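You operate a simulated robot arm through the tools that you are given. There is no shell and no other tool.

You are at the controls of a simulated robot arm. One attempt, no reset.

TASK
Put things in order on the top of the blue bench. At the end: the beige filter from the top of the blue bench stands where the rubber buffer stood; the rubber buffer from the top of the blue bench stands where the orange bracket stood; the orange bracket from the top of the blue bench stands on top of the levers with the blue handles; the silver stub with the white grip stands on top of the grey short channel; whatever was shut is shut again. Leave all else as you found it, and nothing knocked over.

It is judged by the outcome, as a careful person would: the job done as asked, and still so three seconds after it is handed in. It fails if anything else is knocked over, pushed out of place, dropped, spilled or broken.

THE ROBOT
A 6-joint arm with a two-finger parallel gripper, fixed in place. Base frame: the origin is at the foot of the arm, x ahead of it, y to its left, z up; the work surface is at about z = 924. Lengths are in mm, angles in rad, forces in N, time in s.
With the tool pointing down near the work surface it reaches from about 360 to 760 mm from the base axis. Its first joint turns from -1.152 to 1.152 rad. Payload 2.45 kg.
Tool frame: the origin (TCP) lies between the finger pads and is the grasp point; the fingertips stand 24 mm ahead of it; z points along the fingers, y is the line along which they close. Largest opening 68 mm; finger width 17, thickness 10; the body of the gripper, 40 by 70 mm, starts 41 mm behind the TCP.
Orientation is that of the tool frame in the base frame, as a unit quaternion [w, x, y, z]. With the fingers straight down and closing along the base's y, the tool's x points along the base's -x, its y along +y and its z along -z.

THE INTERFACE
- The arm moves only by the tool apply_moves. Its argument "targets" is one flat list of numbers, 7 for each row, row after row: the shift along the base's x, y, z in units of 200 mm (1.0 is 200 mm), then the turn, a rotation vector about the base's x, y, z in units of 90 degrees (1.0 is 90 degrees), then the finger opening in mm, from 0 to 68. In form: [tx, ty, tz, rx, ry, rz, grip, tx, ty, tz, rx, ry, rz, grip, ...]. A call has 1 to 20 rows; each row is the pose to reach, as a shift and turn from the pose commanded when the call began. A call with a number of a shift or a turn outside -1 to 1 is refused whole. Rows are played at 5 a second. More than 50 mm and 0.15 rad between two rows, or a gripper value outside its range, and nothing of the call is played. A pose out of reach is approached as far as the arm can. The call stops where the force on the tool passes 40 N (or 10 N more than at its start, if that is more) or the arm is blocked; 0.2 s more then pass. Each finger travels about 108 mm/s and halts on what it meets, pressing with about 27 N; the grip force reading is that of the motor and also rises with nothing between the fingers. The clock runs only during rows and for 0.2 s after the last one: add rows that repeat a pose to give the fingers time. The reply holds the time, the measured pose of the TCP, the force on the tool along the base axes, the opening and the grip force, in the units named above and with some noise, with the torque about the TCP (base axes, N m) and any sound that the robot's microphone picked up.
- Cameras (640 x 400 px; columns grow to the right, rows downward): "scene" is fixed at [170.6, 447, 1465]; the picture's right is [-0.55, -0.84, 0.00], its down [-0.58, 0.38, -0.72] and it looks along [0.60, -0.40, -0.69] (base axes); focal length 288 px, centre (320, 200). "wrist" rides on the gripper at [84, 11, -75] in the tool frame; the picture's right is [-0.13, 0.99, 0.00], its down [-0.60, -0.08, -0.79] and it looks along [-0.79, -0.10, 0.61] (tool axes); focal length 251 px, centre (320, 200). There is no depth. A picture from a camera that has moved, and an enlarged one, comes with that camera's place and axes in the base frame and with its lens. The place of the scene camera against the robot may be out by one fixed shift of up to 25 mm in any direction.
- grab_frame(camera): a new picture of that camera. It takes no simulated time.
- inspect(camera, box): a new picture of the part [left, top, right, bottom] of that camera's present view, enlarged. It takes no simulated time.
- sign_off(): hands the job in; it is judged then, once.

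Places have to be worked out from the pictures, the camera data and where the tool is seen. Open the gripper and draw the arm clear of the work before you hand the job in, unless the task says otherwise.

The tools are called after "Call:" as a command line: name --argument value ..., lists and objects as JSON in quotes. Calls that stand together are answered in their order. apply_moves: Moves the arm, as the interface text tells. Its arguments: {"type":"object","properties":{"targets":{"type":"array","items":{"type":"number"}}},"required":["targets"]} The other tools are called the same way: grab_frame (camera) takes a picture; inspect (camera, box) takes an enlarged picture of a part of a camera's view; sign_off () hands the job in.

At the start:

```text
clock: 0.0
position: [495.2, 89.6, 1202.4]
tcp_rot: [0.0, 0.001, 1.0, 0.0]
contact_force: [-0.9, -0.2, 0.9]
moment: [-0.01, 0.05, 0.0]
opening: 67.7
gripper_force: 0.1
```

scene: 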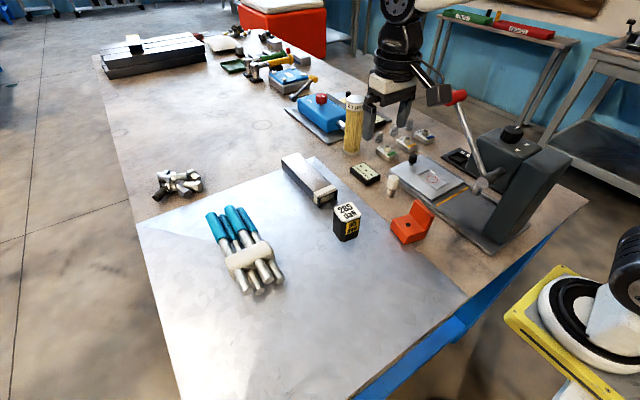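
wrist: 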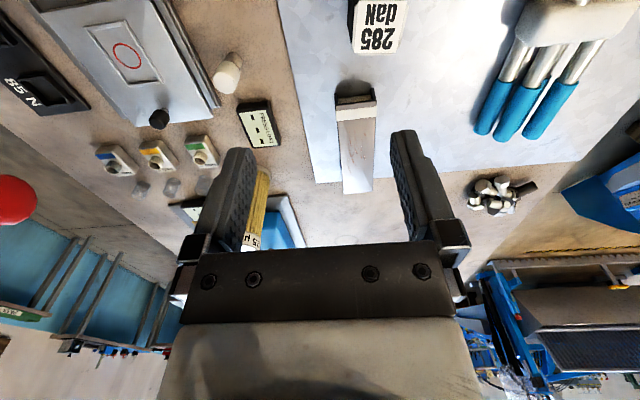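

I'll start by looking closer at the scene from both cameras to identify each object.

Call:
inspect --camera "scene" --box '[260, 80, 480, 260]'

Call:
inspect --camera "scene" --box '[130, 150, 370, 310]'

Call:
inspect --camera "scene" --box '[200, 20, 400, 160]'

Call:
inspect --camera "wrist" --box '[40, 0, 420, 240]'

```text
2.22 times, centred on (370, 170) of scene
camera zoom: at [170.6, 447.0, 1465.0], right [-0.55, -0.84, 0.0], down [-0.58, 0.38, -0.72], along [0.6, -0.4, -0.69], focal length 641 px, centre (209, 267)
```

zoom: 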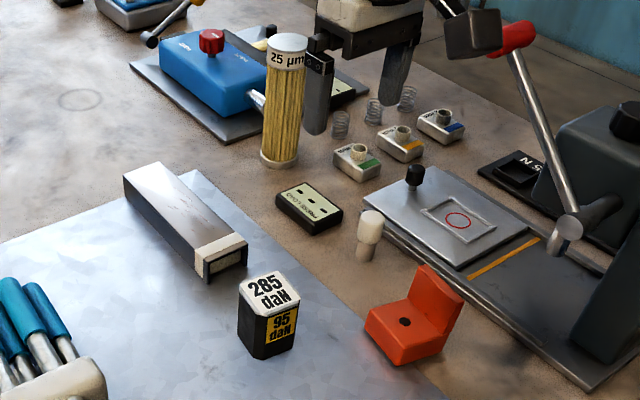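

```text
2.50 times, centred on (250, 230) of scene
camera zoom: at [170.6, 447.0, 1465.0], right [-0.55, -0.84, 0.0], down [-0.58, 0.38, -0.72], along [0.6, -0.4, -0.69], focal length 721 px, centre (495, 125)
```

zoom: 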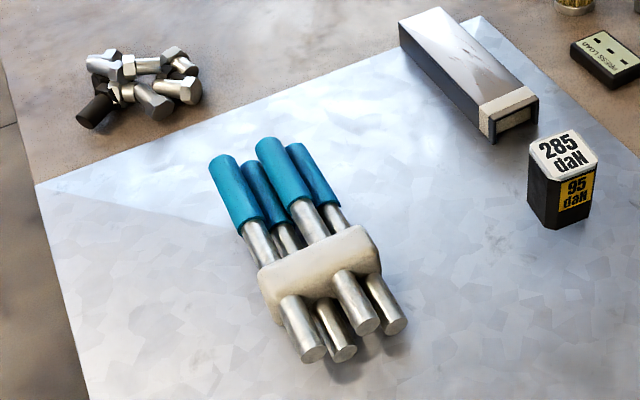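

```text
2.86 times, centred on (300, 90) of scene
camera zoom: at [170.6, 447.0, 1465.0], right [-0.55, -0.84, 0.0], down [-0.58, 0.38, -0.72], along [0.6, -0.4, -0.69], focal length 824 px, centre (377, 514)
```

zoom: 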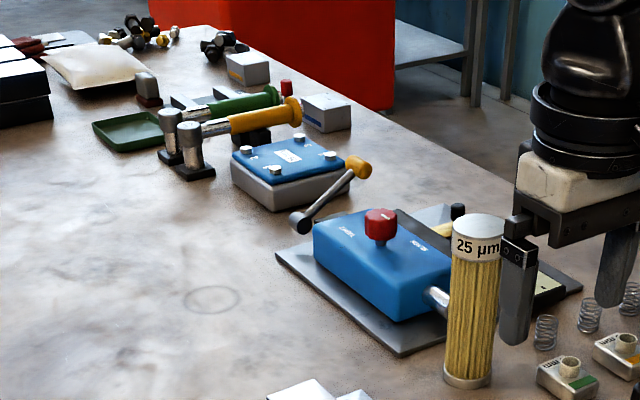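

```text
1.67 times, centred on (230, 120) of wrist
camera zoom: at [410.3, 99.9, 1277.6], right [0.13, 0.99, 0.0], down [0.6, -0.08, 0.79], along [0.79, -0.1, -0.61], focal length 419 px, centre (470, 333)
```

zoom: 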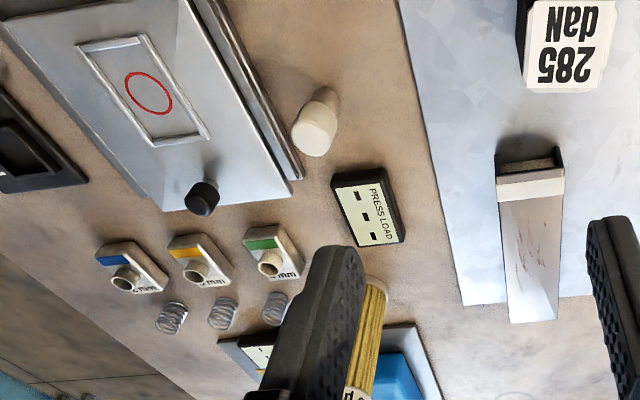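

I'll zoom in tighter on each candidate object: the block, the stub, the bracket, the channel stack and the things further back.

Call:
inspect --camera "scene" --box '[320, 160, 450, 250]'

Call:
inspect --camera "scene" --box '[90, 20, 220, 100]'

Call:
inspect --camera "scene" --box '[200, 15, 330, 105]'

Call:
inspect --camera "scene" --box '[360, 90, 600, 250]'

Call:
inspect --camera "scene" --box '[270, 140, 350, 220]'

Call:
inspect --camera "wrist" --box '[320, 0, 640, 220]'

```text
4.44 times, centred on (385, 205) of scene
camera zoom: at [170.6, 447.0, 1465.0], right [-0.55, -0.84, 0.0], down [-0.58, 0.38, -0.72], along [0.6, -0.4, -0.69], focal length 1282 px, centre (31, 178)
```

zoom: 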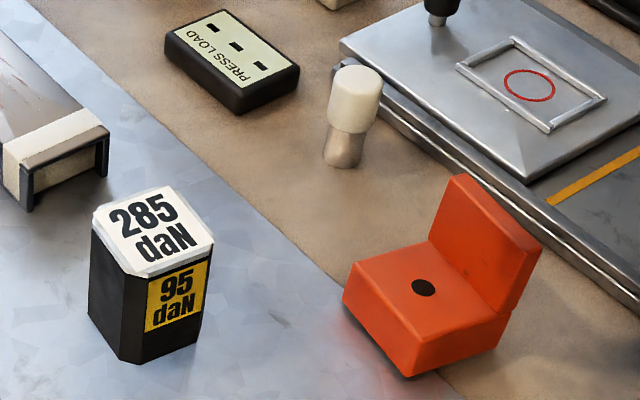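

```text
4.92 times, centred on (155, 60) of scene
camera zoom: at [170.6, 447.0, 1465.0], right [-0.55, -0.84, 0.0], down [-0.58, 0.38, -0.72], along [0.6, -0.4, -0.69], focal length 1420 px, centre (1132, 889)
```

zoom: 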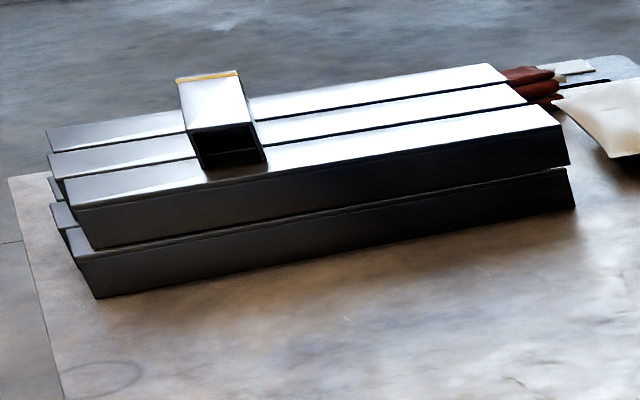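

```text
4.44 times, centred on (265, 60) of scene
camera zoom: at [170.6, 447.0, 1465.0], right [-0.55, -0.84, 0.0], down [-0.58, 0.38, -0.72], along [0.6, -0.4, -0.69], focal length 1282 px, centre (564, 822)
```

zoom: 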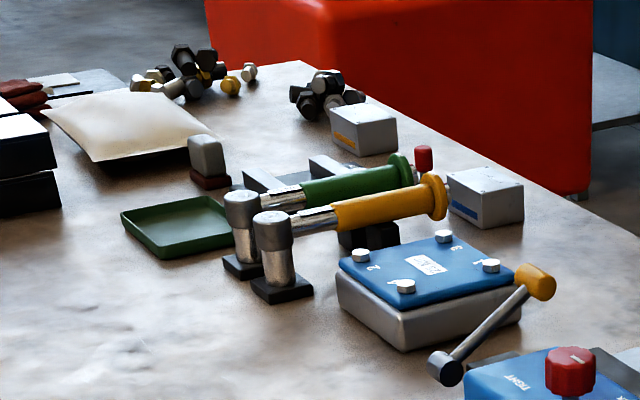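

```text
2.50 times, centred on (480, 170) of scene
camera zoom: at [170.6, 447.0, 1465.0], right [-0.55, -0.84, 0.0], down [-0.58, 0.38, -0.72], along [0.6, -0.4, -0.69], focal length 721 px, centre (-80, 275)
```

zoom: 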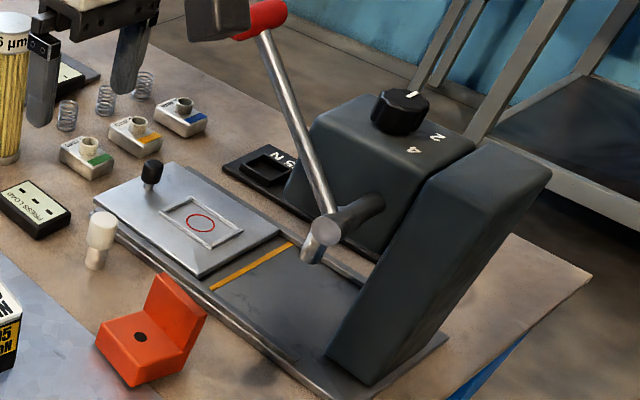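

```text
5.00 times, centred on (310, 180) of scene
camera zoom: at [170.6, 447.0, 1465.0], right [-0.55, -0.84, 0.0], down [-0.58, 0.38, -0.72], along [0.6, -0.4, -0.69], focal length 1442 px, centre (370, 300)
```

zoom: 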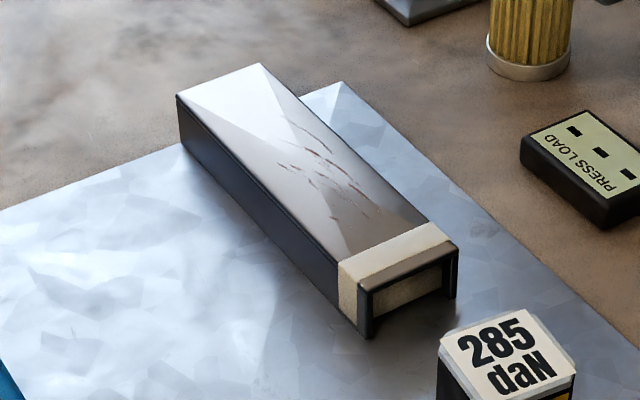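

```text
1.82 times, centred on (480, 110) of wrist
camera zoom: at [410.3, 99.9, 1277.6], right [0.13, 0.99, 0.0], down [0.6, -0.08, 0.79], along [0.79, -0.1, -0.61], focal length 457 px, centre (29, 364)
```

zoom: 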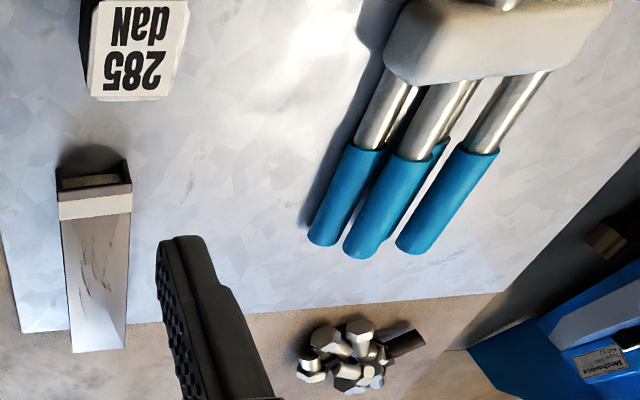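

The near channel with the beige band is the reachable short channel. The labelled 285 daN block looks like the rubber buffer and the 25 µm cartridge is the filter. I'll draw the arm back and up for a better wrist view of the near objects.

Call:
apply_moves --targets '[-0.16, -0.05, 0.08, 0, 0, 0, 67, -0.32, -0.1, 0.16, 0, 0, 0, 67, -0.48, -0.15, 0.24, 0, 0, 0, 67, -0.48, -0.15, 0.24, 0, 0, 0, 67]'

Call:
grab_frame --camera "wrist"

Call:
grab_frame --camera "scene"

```text
clock: 1.0
position: [398.7, 58.2, 1253.4]
tcp_rot: [0.0, 0.001, 1.0, 0.0]
contact_force: [0.7, -1.2, -0.8]
moment: [0.0, 0.0, -0.02]
opening: 66.9
gripper_force: 0.0
```

```text
taken
camera wrist: at [314.4, 70.1, 1327.4], right [0.13, 0.99, 0.0], down [0.6, -0.08, 0.79], along [0.79, -0.1, -0.61], focal length 251 px, centre (320, 200)
```

wrist: 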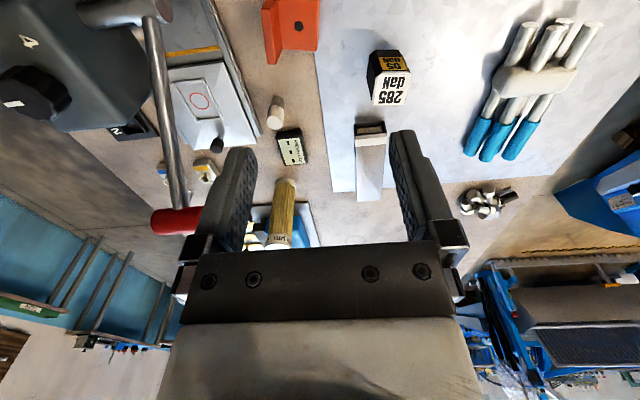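

```text
taken
```

scene: 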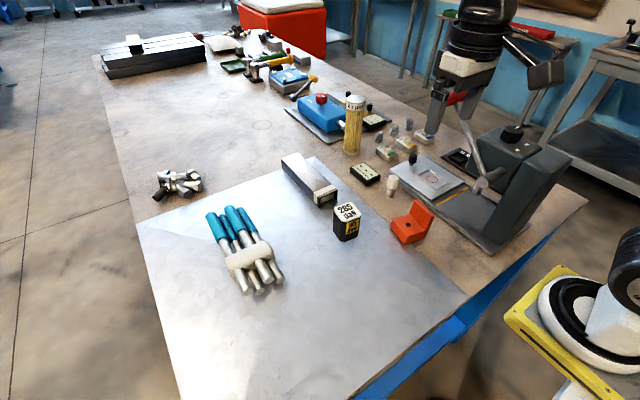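

The near objects are now in view, and the press lever's red handle sits near (497, -92, 1190), so I must avoid it. I'll zoom for measurement.

Call:
inspect --camera "wrist" --box '[240, 0, 420, 110]'

Call:
inspect --camera "wrist" --box '[450, 0, 630, 110]'

Call:
inspect --camera "wrist" --box '[450, 60, 630, 220]'

Call:
inspect --camera "wrist" --box '[230, 80, 400, 250]'

Call:
inspect --camera "scene" --box '[190, 190, 300, 310]'

Call:
inspect --camera "scene" --box '[280, 80, 440, 200]'

```text
3.56 times, centred on (330, 55) of wrist
camera zoom: at [314.4, 70.1, 1327.4], right [0.13, 0.99, 0.0], down [0.6, -0.08, 0.79], along [0.79, -0.1, -0.61], focal length 894 px, centre (284, 716)
```

zoom: 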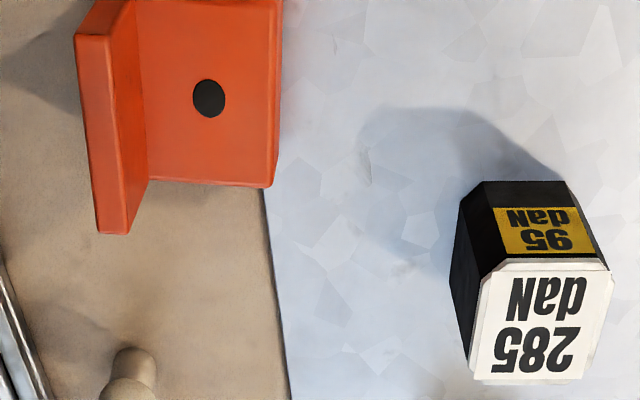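

```text
3.56 times, centred on (540, 55) of wrist
camera zoom: at [314.4, 70.1, 1327.4], right [0.13, 0.99, 0.0], down [0.6, -0.08, 0.79], along [0.79, -0.1, -0.61], focal length 894 px, centre (-462, 716)
```

zoom: 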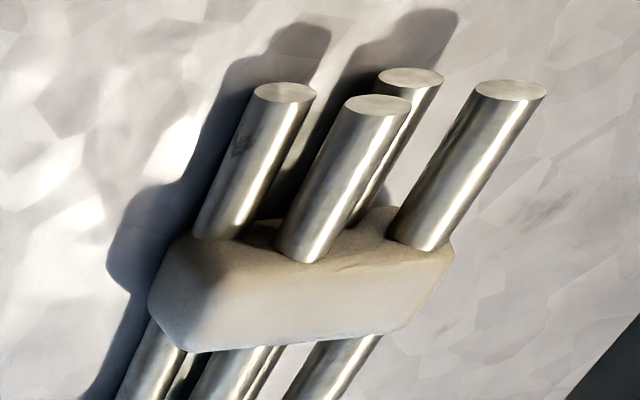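

```text
2.50 times, centred on (540, 140) of wrist
camera zoom: at [314.4, 70.1, 1327.4], right [0.13, 0.99, 0.0], down [0.6, -0.08, 0.79], along [0.79, -0.1, -0.61], focal length 629 px, centre (-230, 350)
```

zoom: 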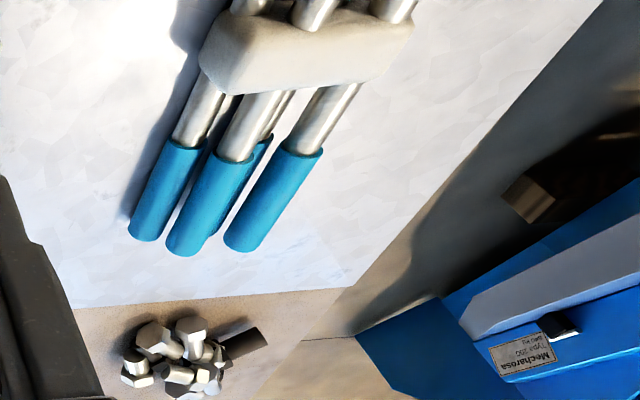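

```text
2.35 times, centred on (315, 165) of wrist
camera zoom: at [314.4, 70.1, 1327.4], right [0.13, 0.99, 0.0], down [0.6, -0.08, 0.79], along [0.79, -0.1, -0.61], focal length 592 px, centre (332, 282)
```

zoom: 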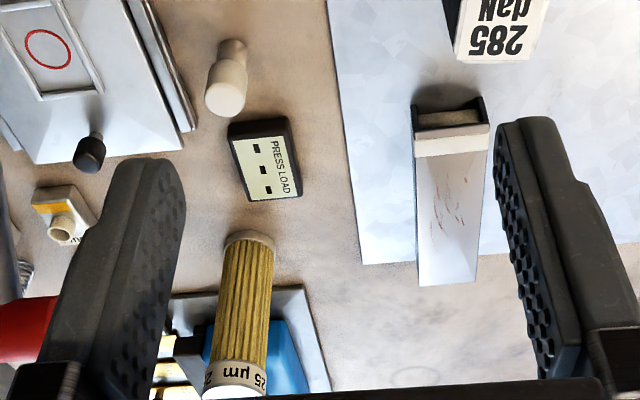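

```text
3.33 times, centred on (245, 250) of scene
camera zoom: at [170.6, 447.0, 1465.0], right [-0.55, -0.84, 0.0], down [-0.58, 0.38, -0.72], along [0.6, -0.4, -0.69], focal length 961 px, centre (570, 33)
```

zoom: 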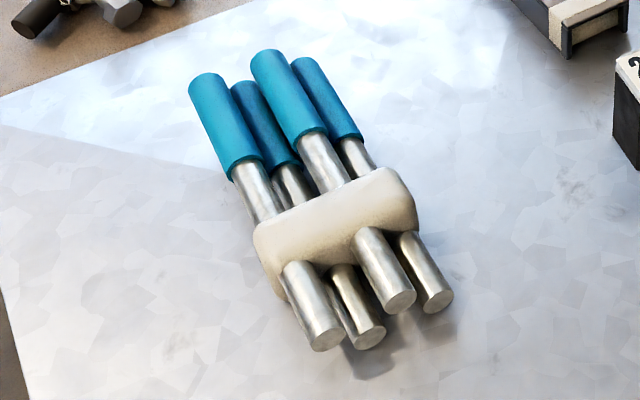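

```text
3.33 times, centred on (360, 140) of scene
camera zoom: at [170.6, 447.0, 1465.0], right [-0.55, -0.84, 0.0], down [-0.58, 0.38, -0.72], along [0.6, -0.4, -0.69], focal length 961 px, centre (187, 400)
```

zoom: 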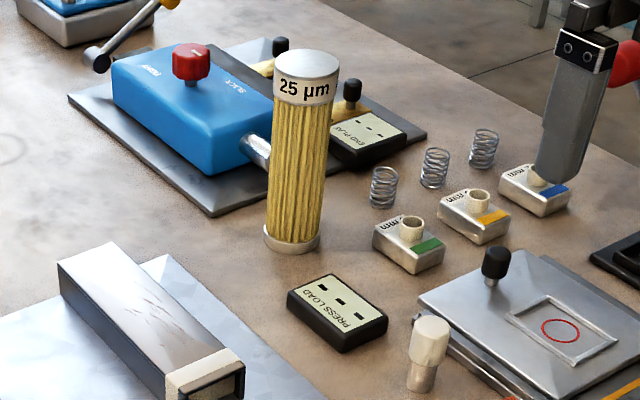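

I estimate the buffer at about (508, 145), top z≈1002, with a yaw of about -11°, and the filter at about (767, -76), 55 mm across and 180 mm tall. I'll tilt the wrist camera further down to see the bracket and the lever bundle in full.

Call:
apply_moves --targets '[-0.03, -0.03, 0.1, 0, 0.089, 0, 67, -0.06, -0.06, 0.2, 0, 0.178, 0, 67, -0.1, -0.1, 0.3, 0, 0.267, 0, 67, -0.1, -0.1, 0.3, 0, 0.267, 0, 67]'

Call:
grab_frame --camera "wrist"

Call:
inspect --camera "wrist" --box '[220, 0, 420, 130]'

Call:
inspect --camera "wrist" --box '[420, 30, 620, 160]'

```text
clock: 2.0
position: [381.3, 37.7, 1312.5]
tcp_rot: [-0.209, 0.0, 0.978, 0.0]
contact_force: [-0.1, -0.2, -0.3]
moment: [0.03, 0.02, 0.02]
opening: 67.3
gripper_force: 0.1
```

```text
taken
camera wrist: at [334.6, 49.0, 1414.3], right [0.12, 0.99, -0.05], down [0.88, -0.08, 0.48], along [0.47, -0.1, -0.88], focal length 251 px, centre (320, 200)
```

wrist: 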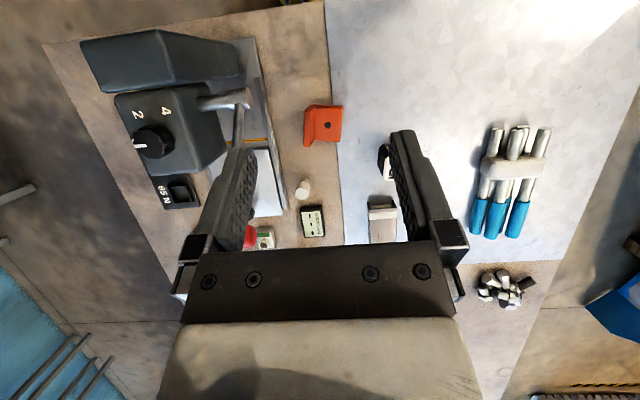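

```text
3.08 times, centred on (320, 65) of wrist
camera zoom: at [334.6, 49.0, 1414.3], right [0.12, 0.99, -0.05], down [0.88, -0.08, 0.48], along [0.47, -0.1, -0.88], focal length 774 px, centre (320, 615)
```

zoom: 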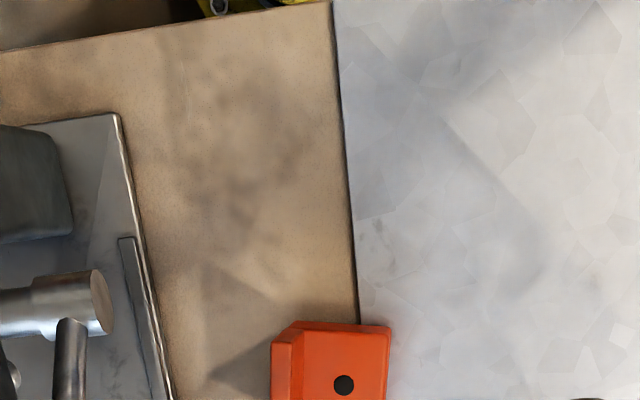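

```text
3.08 times, centred on (520, 95) of wrist
camera zoom: at [334.6, 49.0, 1414.3], right [0.12, 0.99, -0.05], down [0.88, -0.08, 0.48], along [0.47, -0.1, -0.88], focal length 774 px, centre (-295, 523)
```

zoom: 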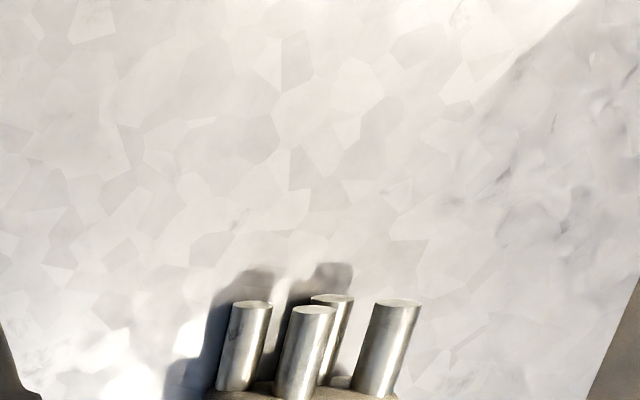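

This near top-down view shows bracket and levers well, so I'll zoom on them tightly.

Call:
inspect --camera "wrist" --box '[280, 90, 400, 165]'

Call:
inspect --camera "wrist" --box '[440, 110, 600, 250]'

Call:
inspect --camera "wrist" --box '[240, 150, 420, 260]'

```text
5.33 times, centred on (340, 128) of wrist
camera zoom: at [334.6, 49.0, 1414.3], right [0.12, 0.99, -0.05], down [0.88, -0.08, 0.48], along [0.47, -0.1, -0.88], focal length 1341 px, centre (213, 587)
```

zoom: 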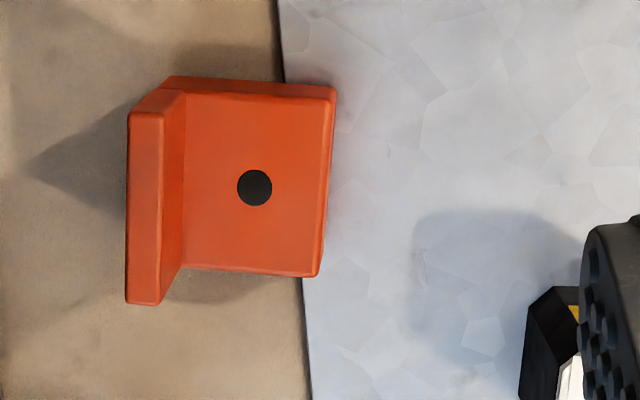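

```text
2.86 times, centred on (520, 180) of wrist
camera zoom: at [334.6, 49.0, 1414.3], right [0.12, 0.99, -0.05], down [0.88, -0.08, 0.48], along [0.47, -0.1, -0.88], focal length 718 px, centre (-251, 257)
```

zoom: 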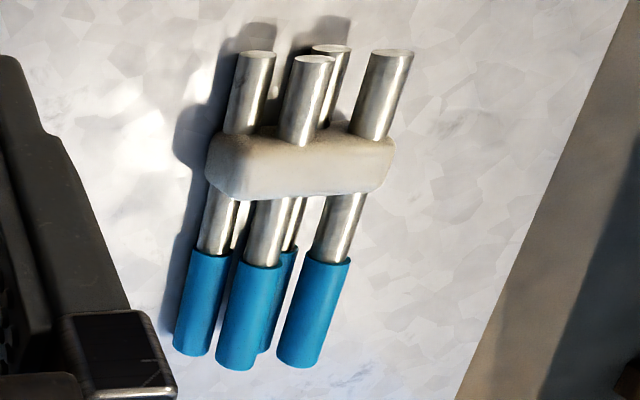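

```text
3.56 times, centred on (330, 205) of wrist
camera zoom: at [334.6, 49.0, 1414.3], right [0.12, 0.99, -0.05], down [0.88, -0.08, 0.48], along [0.47, -0.1, -0.88], focal length 894 px, centre (284, 182)
```

zoom: 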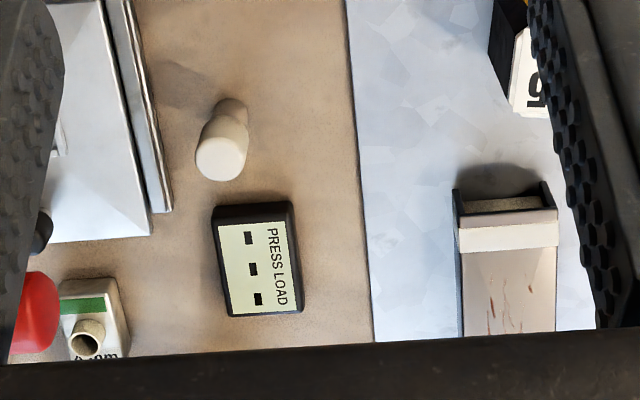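

The bracket is about 62×60 mm, about 75 mm high, yawed about -10°, with its wall on the -y side and its hole near (431, 28). I'll move over toward the lever bundle to measure its shape and height up close.

Call:
apply_moves --targets '[0.04, 0.2, -0.08, 0, -0.053, 0, 67, 0.08, 0.4, -0.16, 0, -0.107, 0, 67, 0.12, 0.6, -0.24, 0, -0.16, 0, 67, 0.16, 0.8, -0.32, 0, -0.213, 0, 67, 0.2, 1.0, -0.4, 0, -0.267, 0, 67, 0.2, 1.0, -0.4, 0, -0.267, 0, 67]'

Call:
apply_moves --targets '[0.04, 0.2, -0.12, 0, 0, 0, 67, 0.08, 0.4, -0.24, 0, 0, 0, 67, 0.12, 0.4, -0.4, 0, 0, 0, 67, 0.12, 0.4, -0.4, 0, 0, 0, 67]'

Call:
grab_frame --camera "wrist"

Call:
grab_frame --camera "scene"

```text
clock: 3.4
position: [418.2, 240.1, 1230.1]
tcp_rot: [0.001, 0.0, 1.0, 0.0]
contact_force: [0.7, -0.4, -0.1]
moment: [0.01, 0.02, 0.0]
opening: 66.8
gripper_force: 0.1
```

```text
clock: 4.4
position: [441.2, 316.2, 1150.9]
tcp_rot: [0.0, 0.0, 1.0, -0.001]
contact_force: [-0.1, 0.3, -0.4]
moment: [-0.05, 0.02, 0.0]
opening: 67.1
gripper_force: 0.0
```

```text
taken
camera wrist: at [355.7, 327.1, 1224.7], right [0.13, 0.99, 0.0], down [0.6, -0.08, 0.79], along [0.79, -0.1, -0.61], focal length 251 px, centre (320, 200)
```

wrist: 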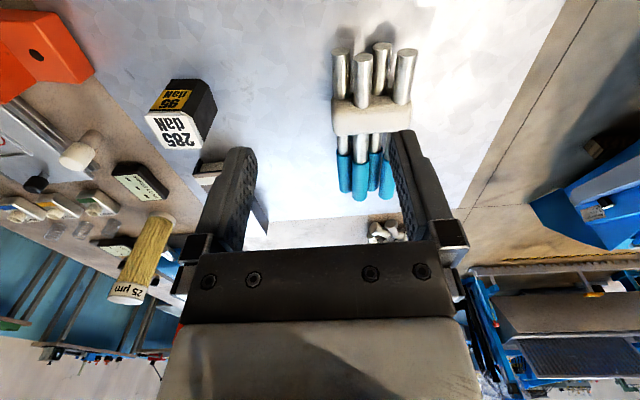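

```text
taken
```

scene: 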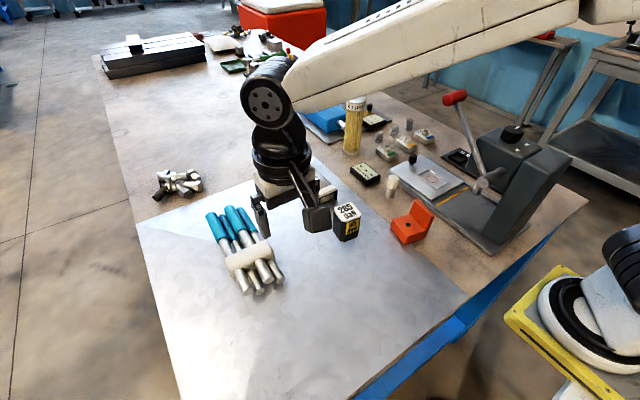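

Call:
inspect --camera "wrist" --box '[300, 20, 460, 140]'

Call:
inspect --camera "wrist" --box '[310, 110, 430, 210]'

Call:
inspect --camera "scene" --box '[190, 195, 300, 305]'

```text
3.33 times, centred on (380, 80) of wrist
camera zoom: at [355.7, 327.1, 1224.7], right [0.13, 0.99, 0.0], down [0.6, -0.08, 0.79], along [0.79, -0.1, -0.61], focal length 838 px, centre (120, 600)
```

zoom: 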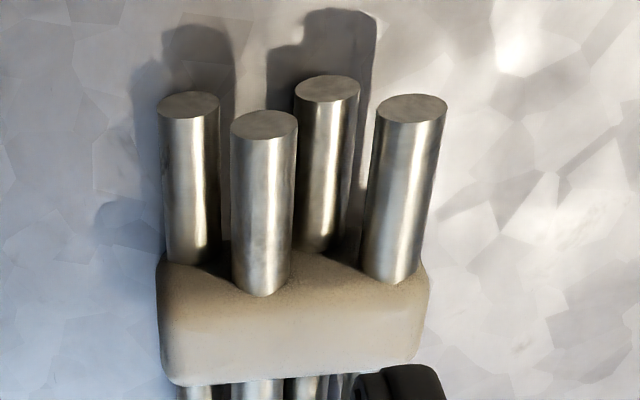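

```text
4.00 times, centred on (370, 160) of wrist
camera zoom: at [355.7, 327.1, 1224.7], right [0.13, 0.99, 0.0], down [0.6, -0.08, 0.79], along [0.79, -0.1, -0.61], focal length 1006 px, centre (120, 360)
```

zoom: 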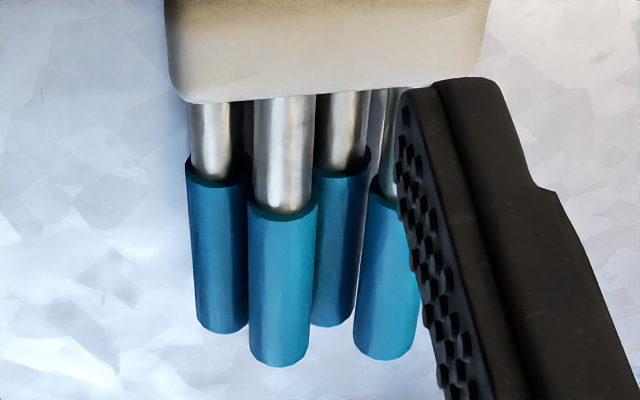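

```text
3.64 times, centred on (245, 250) of scene
camera zoom: at [170.6, 447.0, 1465.0], right [-0.55, -0.84, 0.0], down [-0.58, 0.38, -0.72], along [0.6, -0.4, -0.69], focal length 1049 px, centre (593, 18)
```

zoom: 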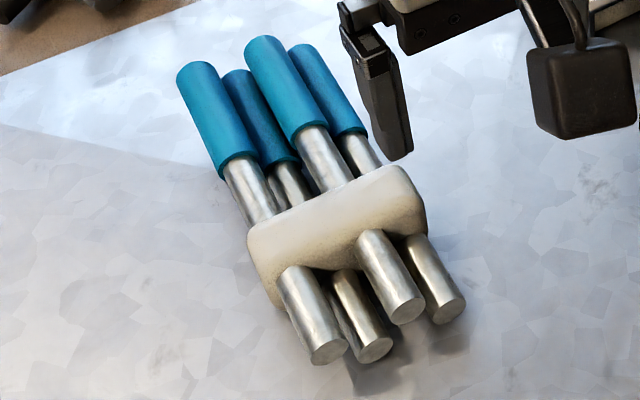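

The band sits proud of the rods with a flat top. I'll calibrate the scene camera against the known gripper position by zooming on the gripper.

Call:
inspect --camera "scene" --box '[240, 170, 350, 240]'

Call:
inspect --camera "wrist" --box '[170, 120, 490, 320]'

```text
5.71 times, centred on (295, 205) of scene
camera zoom: at [170.6, 447.0, 1465.0], right [-0.55, -0.84, 0.0], down [-0.58, 0.38, -0.72], along [0.6, -0.4, -0.69], focal length 1648 px, centre (463, 171)
```

zoom: 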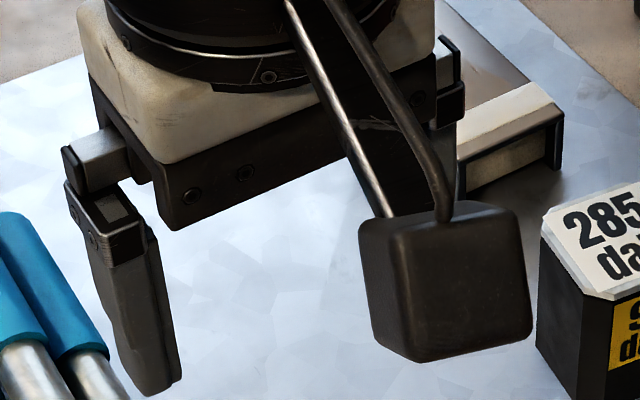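

```text
2.00 times, centred on (330, 220) of wrist
camera zoom: at [355.7, 327.1, 1224.7], right [0.13, 0.99, 0.0], down [0.6, -0.08, 0.79], along [0.79, -0.1, -0.61], focal length 503 px, centre (300, 160)
```

zoom: 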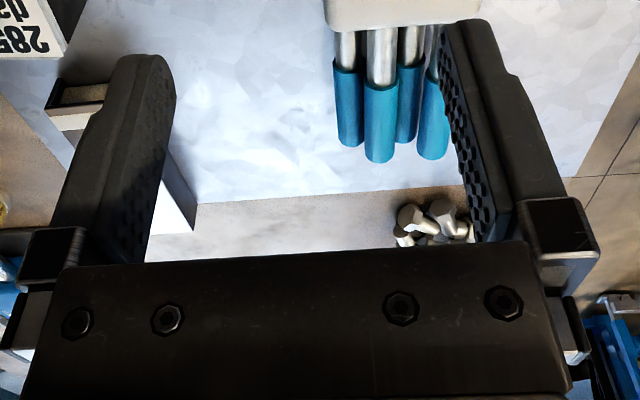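

Triangulating gives the band on the levers centred near (541, 366), about 40×95 mm, top z≈970, with the bundle running along x. Now I'll go toward the bracket at a safe height, turning the gripper to its -10° yaw.

Call:
apply_moves --targets '[-0.01, -0.2, 0, 0, 0, -0.022, 67, -0.02, -0.4, 0, 0, 0, -0.044, 67, -0.03, -0.6, 0, 0, 0, -0.067, 67, -0.05, -0.8, 0, 0, 0, -0.089, 67, -0.065, -1.0, 0, 0, 0, -0.111, 67]'

Call:
apply_moves --targets '[0, -0.2, -0.1, 0, 0, 0, 67, 0, -0.4, -0.2, 0, 0, 0, 67, 0, -0.6, -0.3, 0, 0, 0, 67, 0, -0.6, -0.3, 0, 0, 0, 67]'

Call:
grab_frame --camera "wrist"

Call:
grab_frame --camera "scene"

```text
clock: 5.6
position: [427.1, 116.3, 1151.0]
tcp_rot: [0.0, 0.087, 0.996, 0.0]
contact_force: [-0.1, 0.2, -0.1]
moment: [0.03, -0.01, -0.03]
opening: 67.0
gripper_force: 0.0
```

```text
clock: 6.6
position: [427.4, -4.9, 1090.0]
tcp_rot: [-0.001, 0.087, 0.996, 0.0]
contact_force: [0.0, 0.2, 0.2]
moment: [0.0, -0.04, 0.01]
opening: 67.1
gripper_force: 0.1
```

```text
taken
camera wrist: at [346.4, 19.4, 1163.4], right [0.3, 0.95, 0.0], down [0.58, -0.18, 0.79], along [0.76, -0.24, -0.61], focal length 251 px, centre (320, 200)
```

wrist: 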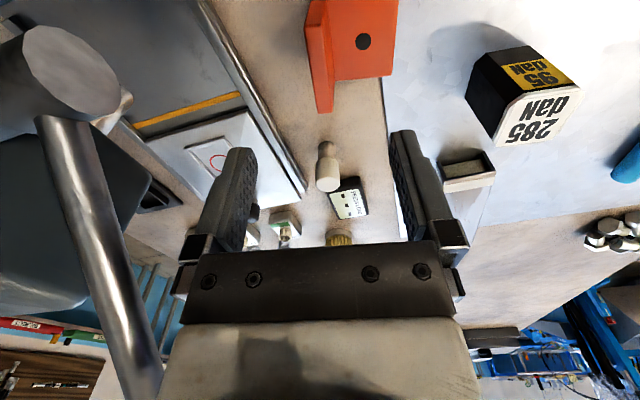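

```text
taken
```

scene: 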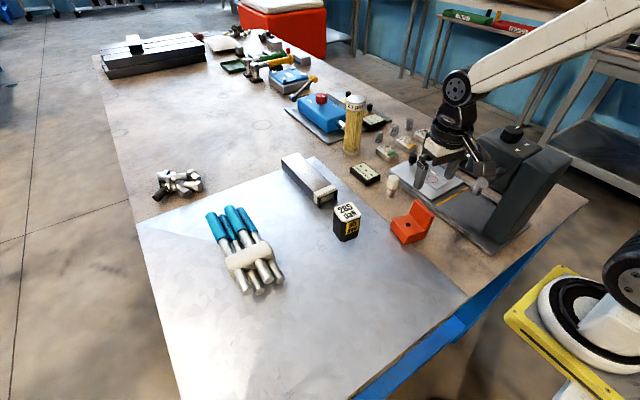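

The gripper is above the bracket. I'll zoom in to refine the wall's position relative to the tool.

Call:
inspect --camera "wrist" --box '[270, 0, 430, 120]'

Call:
inspect --camera "scene" --box '[370, 60, 570, 260]'

```text
3.33 times, centred on (350, 60) of wrist
camera zoom: at [346.4, 19.4, 1163.4], right [0.3, 0.95, 0.0], down [0.58, -0.18, 0.79], along [0.76, -0.24, -0.61], focal length 838 px, centre (220, 667)
```

zoom: 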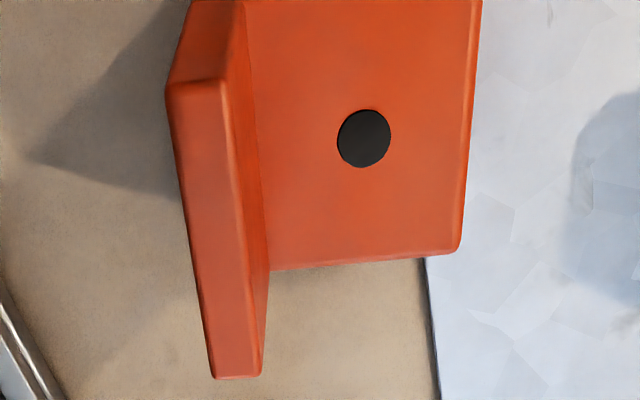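

```text
2.00 times, centred on (470, 160) of scene
camera zoom: at [170.6, 447.0, 1465.0], right [-0.55, -0.84, 0.0], down [-0.58, 0.38, -0.72], along [0.6, -0.4, -0.69], focal length 577 px, centre (20, 280)
```

zoom: 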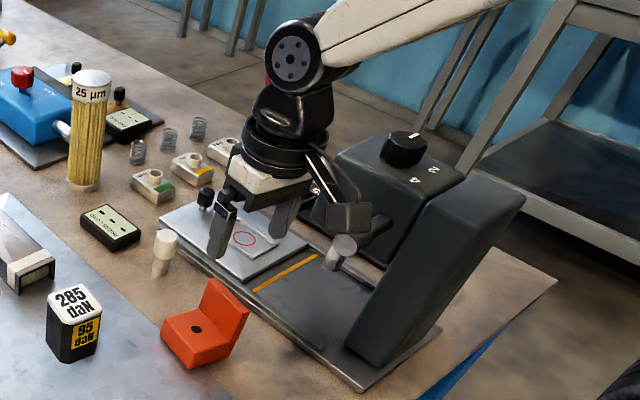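

The wall is aligned with the gripper and centred within about 1 mm laterally and 4 mm along. I'll descend in open position to TCP z≈983 around the wall.

Call:
apply_moves --targets '[-0.01, 0, -0.15, 0, 0, 0, 67, -0.015, 0, -0.3, 0, 0, 0, 67, -0.015, 0, -0.42, 0, 0, 0, 67, -0.015, 0, -0.5, 0, 0, 0, 67, -0.015, 0, -0.535, 0, 0, 0, 67]'

Call:
grab_frame --camera "wrist"

Call:
inspect --camera "scene" --box '[350, 120, 510, 260]'

```text
clock: 7.8
position: [428.6, -3.8, 984.8]
tcp_rot: [0.001, 0.087, 0.996, -0.001]
contact_force: [0.8, -0.1, 0.2]
moment: [0.0, -0.01, -0.02]
opening: 66.9
gripper_force: 0.1
```

```text
taken
camera wrist: at [346.3, 21.9, 1058.5], right [0.3, 0.95, 0.0], down [0.58, -0.18, 0.79], along [0.76, -0.24, -0.61], focal length 251 px, centre (320, 200)
```

wrist: 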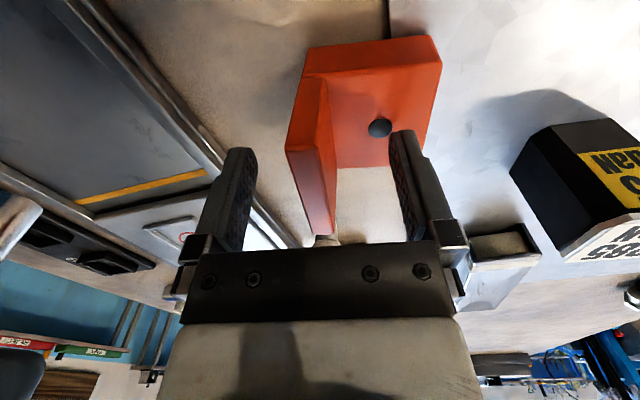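

```text
2.86 times, centred on (430, 190) of scene
camera zoom: at [170.6, 447.0, 1464.9], right [-0.55, -0.84, 0.0], down [-0.58, 0.38, -0.72], along [0.6, -0.4, -0.69], focal length 824 px, centre (6, 229)
```

zoom: 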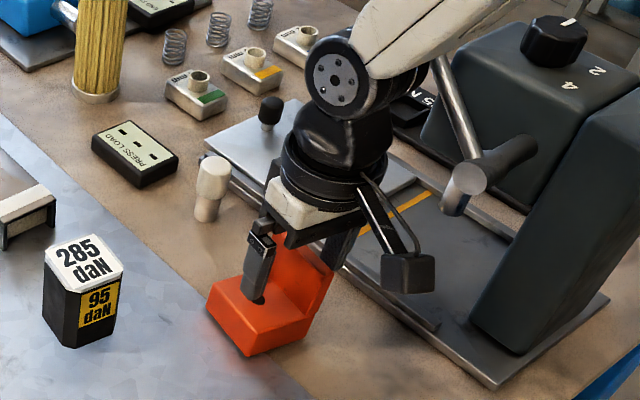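

The fingers straddle the wall, with tips about 10 mm above the plate. Closing on the wall now.

Call:
apply_moves --targets '[0, 0, 0, 0, 0, 0, 40, 0, 0, 0, 0, 0, 0, 15, 0, 0, 0, 0, 0, 0, 4, 0, 0, 0, 0, 0, 0, 0, 0, 0, 0, 0, 0, 0, 0]'

Call:
grab_frame --camera "wrist"

```text
clock: 9.0
position: [429.1, -3.4, 985.8]
tcp_rot: [0.001, 0.087, 0.996, -0.001]
contact_force: [-0.7, 4.4, 15.6]
moment: [1.06, -0.26, 0.22]
opening: 13.1
gripper_force: 27.2
```

```text
taken
camera wrist: at [346.7, 22.0, 1059.1], right [0.3, 0.95, 0.0], down [0.58, -0.18, 0.79], along [0.76, -0.24, -0.61], focal length 251 px, centre (320, 200)
```

wrist: 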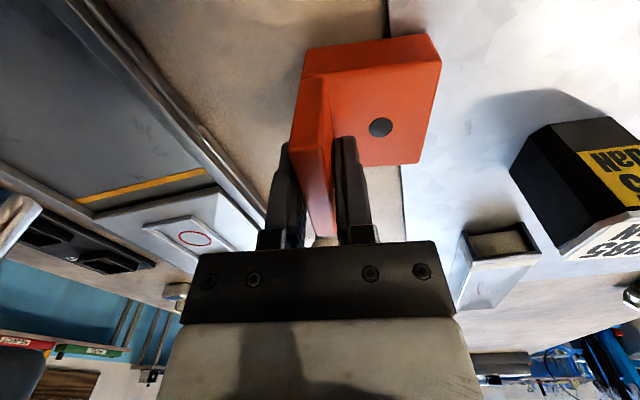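

It's gripped at 13 mm with some upward reaction, so I'll lift slowly by 15 mm and check the load.

Call:
apply_moves --targets '[0, 0, 0.02, 0, 0, 0, 0, 0, 0, 0.04, 0, 0, 0, 0, 0, 0, 0.075, 0, 0, 0, 0, 0, 0, 0.075, 0, 0, 0, 0]'

Call:
grab_frame --camera "wrist"

Call:
inspect --camera "scene" --box '[350, 120, 510, 260]'

```text
clock: 10.0
position: [426.8, -3.6, 1000.5]
tcp_rot: [-0.001, 0.087, 0.996, -0.001]
contact_force: [-1.1, 0.4, -3.8]
moment: [-0.09, 0.0, -0.03]
opening: 11.9
gripper_force: 27.0
```

```text
taken
camera wrist: at [346.3, 22.2, 1074.3], right [0.3, 0.95, 0.0], down [0.58, -0.18, 0.79], along [0.76, -0.24, -0.61], focal length 251 px, centre (320, 200)
```

wrist: 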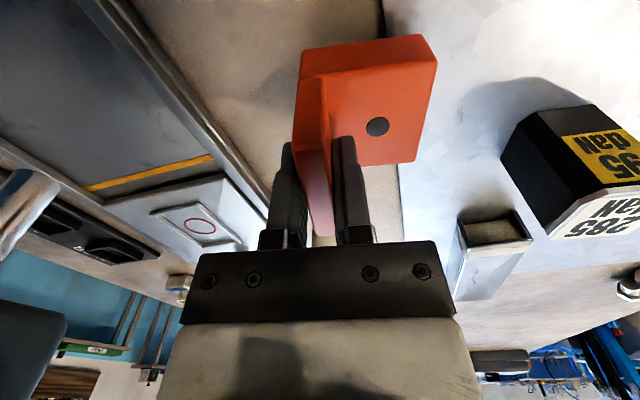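

```text
2.86 times, centred on (430, 190) of scene
camera zoom: at [170.7, 447.0, 1464.9], right [-0.55, -0.84, 0.0], down [-0.58, 0.38, -0.72], along [0.6, -0.4, -0.69], focal length 824 px, centre (6, 229)
```

zoom: 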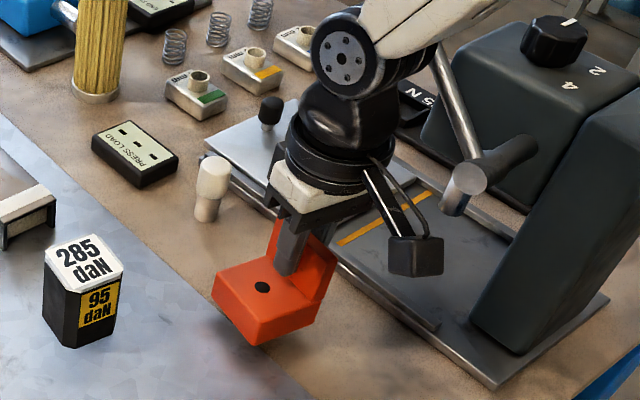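

The lift is clean, with about a 4 N load and almost no moment. I'll raise it clear of the buffer and carry it toward the lever bundle while turning the yaw back to 0.

Call:
apply_moves --targets '[0, 0, 0.15, 0, 0, 0, 0, 0, 0, 0.3, 0, 0, 0, 0, 0, 0, 0.425, 0, 0, 0, 0, 0.05, 0.2, 0.425, 0, 0, 0.02, 0, 0.1, 0.4, 0.425, 0, 0, 0.04, 0, 0.15, 0.6, 0.425, 0, 0, 0.06, 0, 0.2, 0.8, 0.425, 0, 0, 0.085, 0, 0.25, 1.0, 0.425, 0, 0, 0.111, 0]'

Call:
apply_moves --targets '[0.08, 0.19, 0, 0, 0, 0, 0, 0.16, 0.38, 0, 0, 0, 0, 0, 0.24, 0.56, 0, 0, 0, 0, 0, 0.315, 0.743, 0, 0, 0, 0, 0, 0.315, 0.743, 0, 0, 0, 0, 0]'

Call:
grab_frame --camera "wrist"

Call:
grab_frame --camera "scene"

```text
clock: 11.8
position: [477.3, 200.4, 1081.7]
tcp_rot: [0.0, 0.001, 1.0, 0.001]
contact_force: [0.3, 0.4, 0.0]
moment: [0.02, 0.0, -0.02]
opening: 0.1
gripper_force: 23.8
```

```text
clock: 13.0
position: [539.6, 347.7, 1083.3]
tcp_rot: [-0.001, 0.0, 1.0, 0.0]
contact_force: [0.4, 0.1, 0.1]
moment: [0.01, 0.0, 0.02]
opening: 0.0
gripper_force: 23.3
```

```text
taken
camera wrist: at [455.1, 358.4, 1157.5], right [0.13, 0.99, 0.0], down [0.6, -0.08, 0.79], along [0.79, -0.1, -0.61], focal length 251 px, centre (320, 200)
```

wrist: 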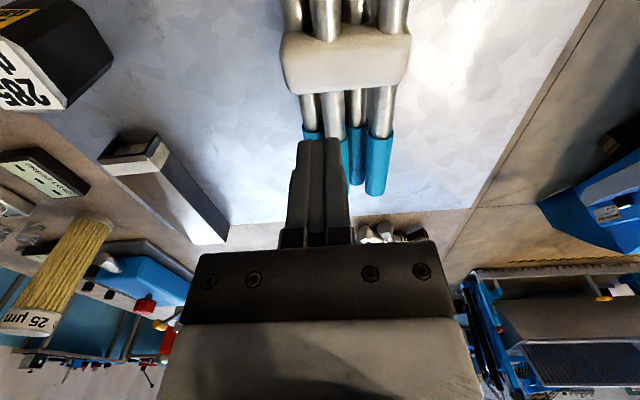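

```text
taken
```

scene: 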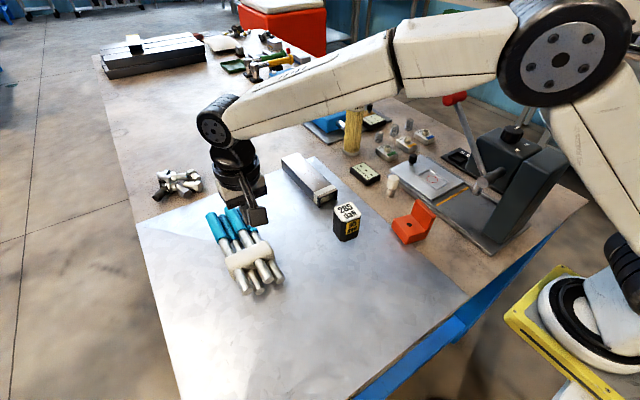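

The bracket slipped out during the lift: the opening reads 0 and the scene shows it standing back near its place. The wall must taper. I'll look at it closely.

Call:
inspect --camera "scene" --box '[370, 180, 460, 260]'

Call:
inspect --camera "scene" --box '[320, 160, 450, 250]'

Call:
inspect --camera "wrist" --box '[260, 0, 440, 120]'

```text
5.00 times, centred on (415, 220) of scene
camera zoom: at [170.6, 447.1, 1464.9], right [-0.55, -0.84, 0.0], down [-0.58, 0.38, -0.72], along [0.6, -0.4, -0.69], focal length 1442 px, centre (-155, 100)
```

zoom: 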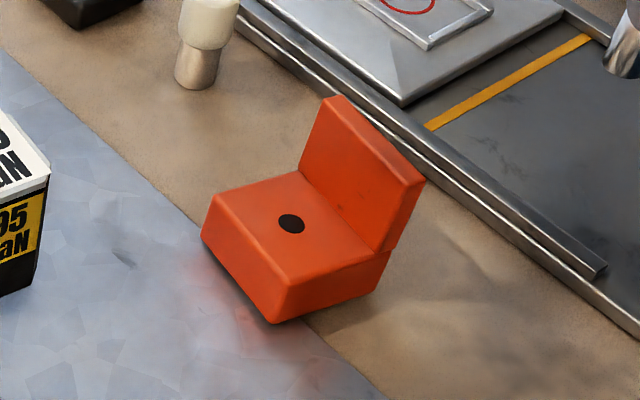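

```text
4.44 times, centred on (385, 205) of scene
camera zoom: at [170.6, 447.1, 1464.9], right [-0.55, -0.84, 0.0], down [-0.58, 0.38, -0.72], along [0.6, -0.4, -0.69], focal length 1282 px, centre (31, 178)
```

zoom: 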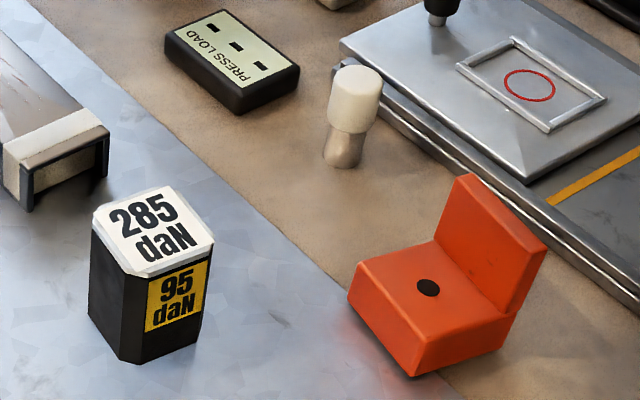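

```text
3.33 times, centred on (350, 60) of wrist
camera zoom: at [455.1, 358.4, 1157.5], right [0.13, 0.99, 0.0], down [0.6, -0.08, 0.79], along [0.79, -0.1, -0.61], focal length 838 px, centre (220, 667)
```

zoom: 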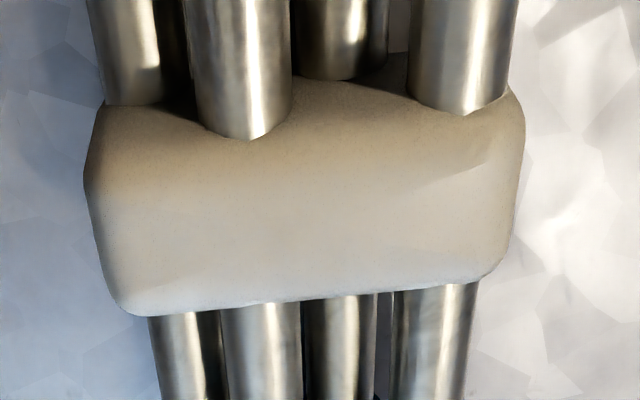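

The bracket landed upright about 3 mm from its original spot. The wall is leaning or tapered and unsuited to gripping, so I'll grip the plate's parallel ends instead (about 62 mm, closing along its length). That needs the gripper turned to -100° yaw with the camera on the +y side.

Call:
apply_moves --targets '[-0.07, -0.2, 0, 0, 0, -0.09, 0, -0.14, -0.4, 0, 0, 0, -0.18, 0, -0.21, -0.6, 0, 0, 0, -0.27, 0, -0.28, -0.8, 0, 0, 0, -0.36, 0, -0.35, -1.0, 0, 0, 0, -0.45, 0, -0.35, -1.0, 0, 0, 0, -0.54, 0]'

Call:
apply_moves --targets '[-0.03, -0.1, 0, 0, 0, -0.09, 40, -0.06, -0.2, 0, 0, 0, -0.18, 67, -0.1, -0.3, 0, 0, 0, -0.27, 67, -0.13, -0.4, 0, 0, 0, -0.36, 67, -0.16, -0.5, 0, 0, 0, -0.45, 67, -0.2, -0.605, 0, 0, 0, -0.54, 67, -0.2, -0.605, 0, 0, 0, -0.571, 67, -0.2, -0.605, 0, 0, 0, -0.571, 67]'

Call:
grab_frame --camera "wrist"

Call:
grab_frame --camera "scene"

```text
clock: 14.4
position: [469.0, 148.7, 1085.1]
tcp_rot: [0.001, 0.412, 0.911, 0.0]
contact_force: [-0.3, -0.4, 0.3]
moment: [0.0, 0.02, -0.02]
opening: 0.4
gripper_force: 23.2
```

```text
clock: 16.2
position: [429.5, 26.2, 1084.5]
tcp_rot: [0.0, 0.767, 0.642, 0.0]
contact_force: [0.9, 0.4, -0.3]
moment: [-0.02, 0.02, 0.0]
opening: 67.2
gripper_force: 0.0
```

```text
taken
camera wrist: at [455.4, 107.4, 1158.7], right [0.95, -0.3, 0.0], down [-0.18, -0.58, 0.79], along [-0.24, -0.76, -0.61], focal length 251 px, centre (320, 200)
```

wrist: 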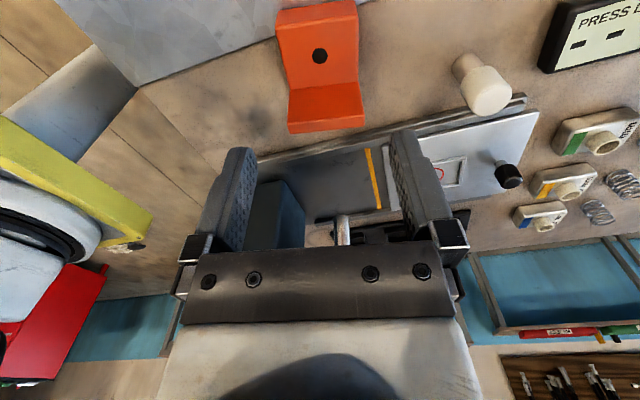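

```text
taken
```

scene: 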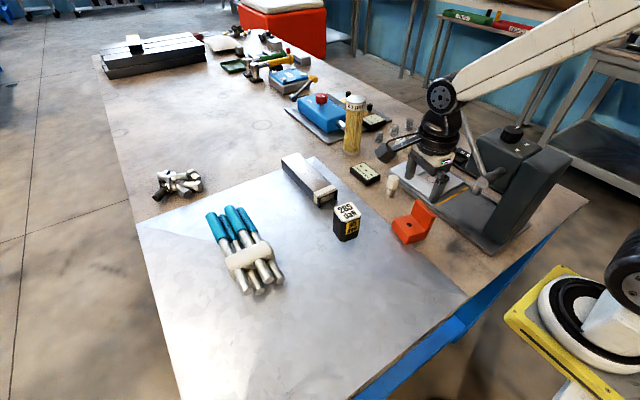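

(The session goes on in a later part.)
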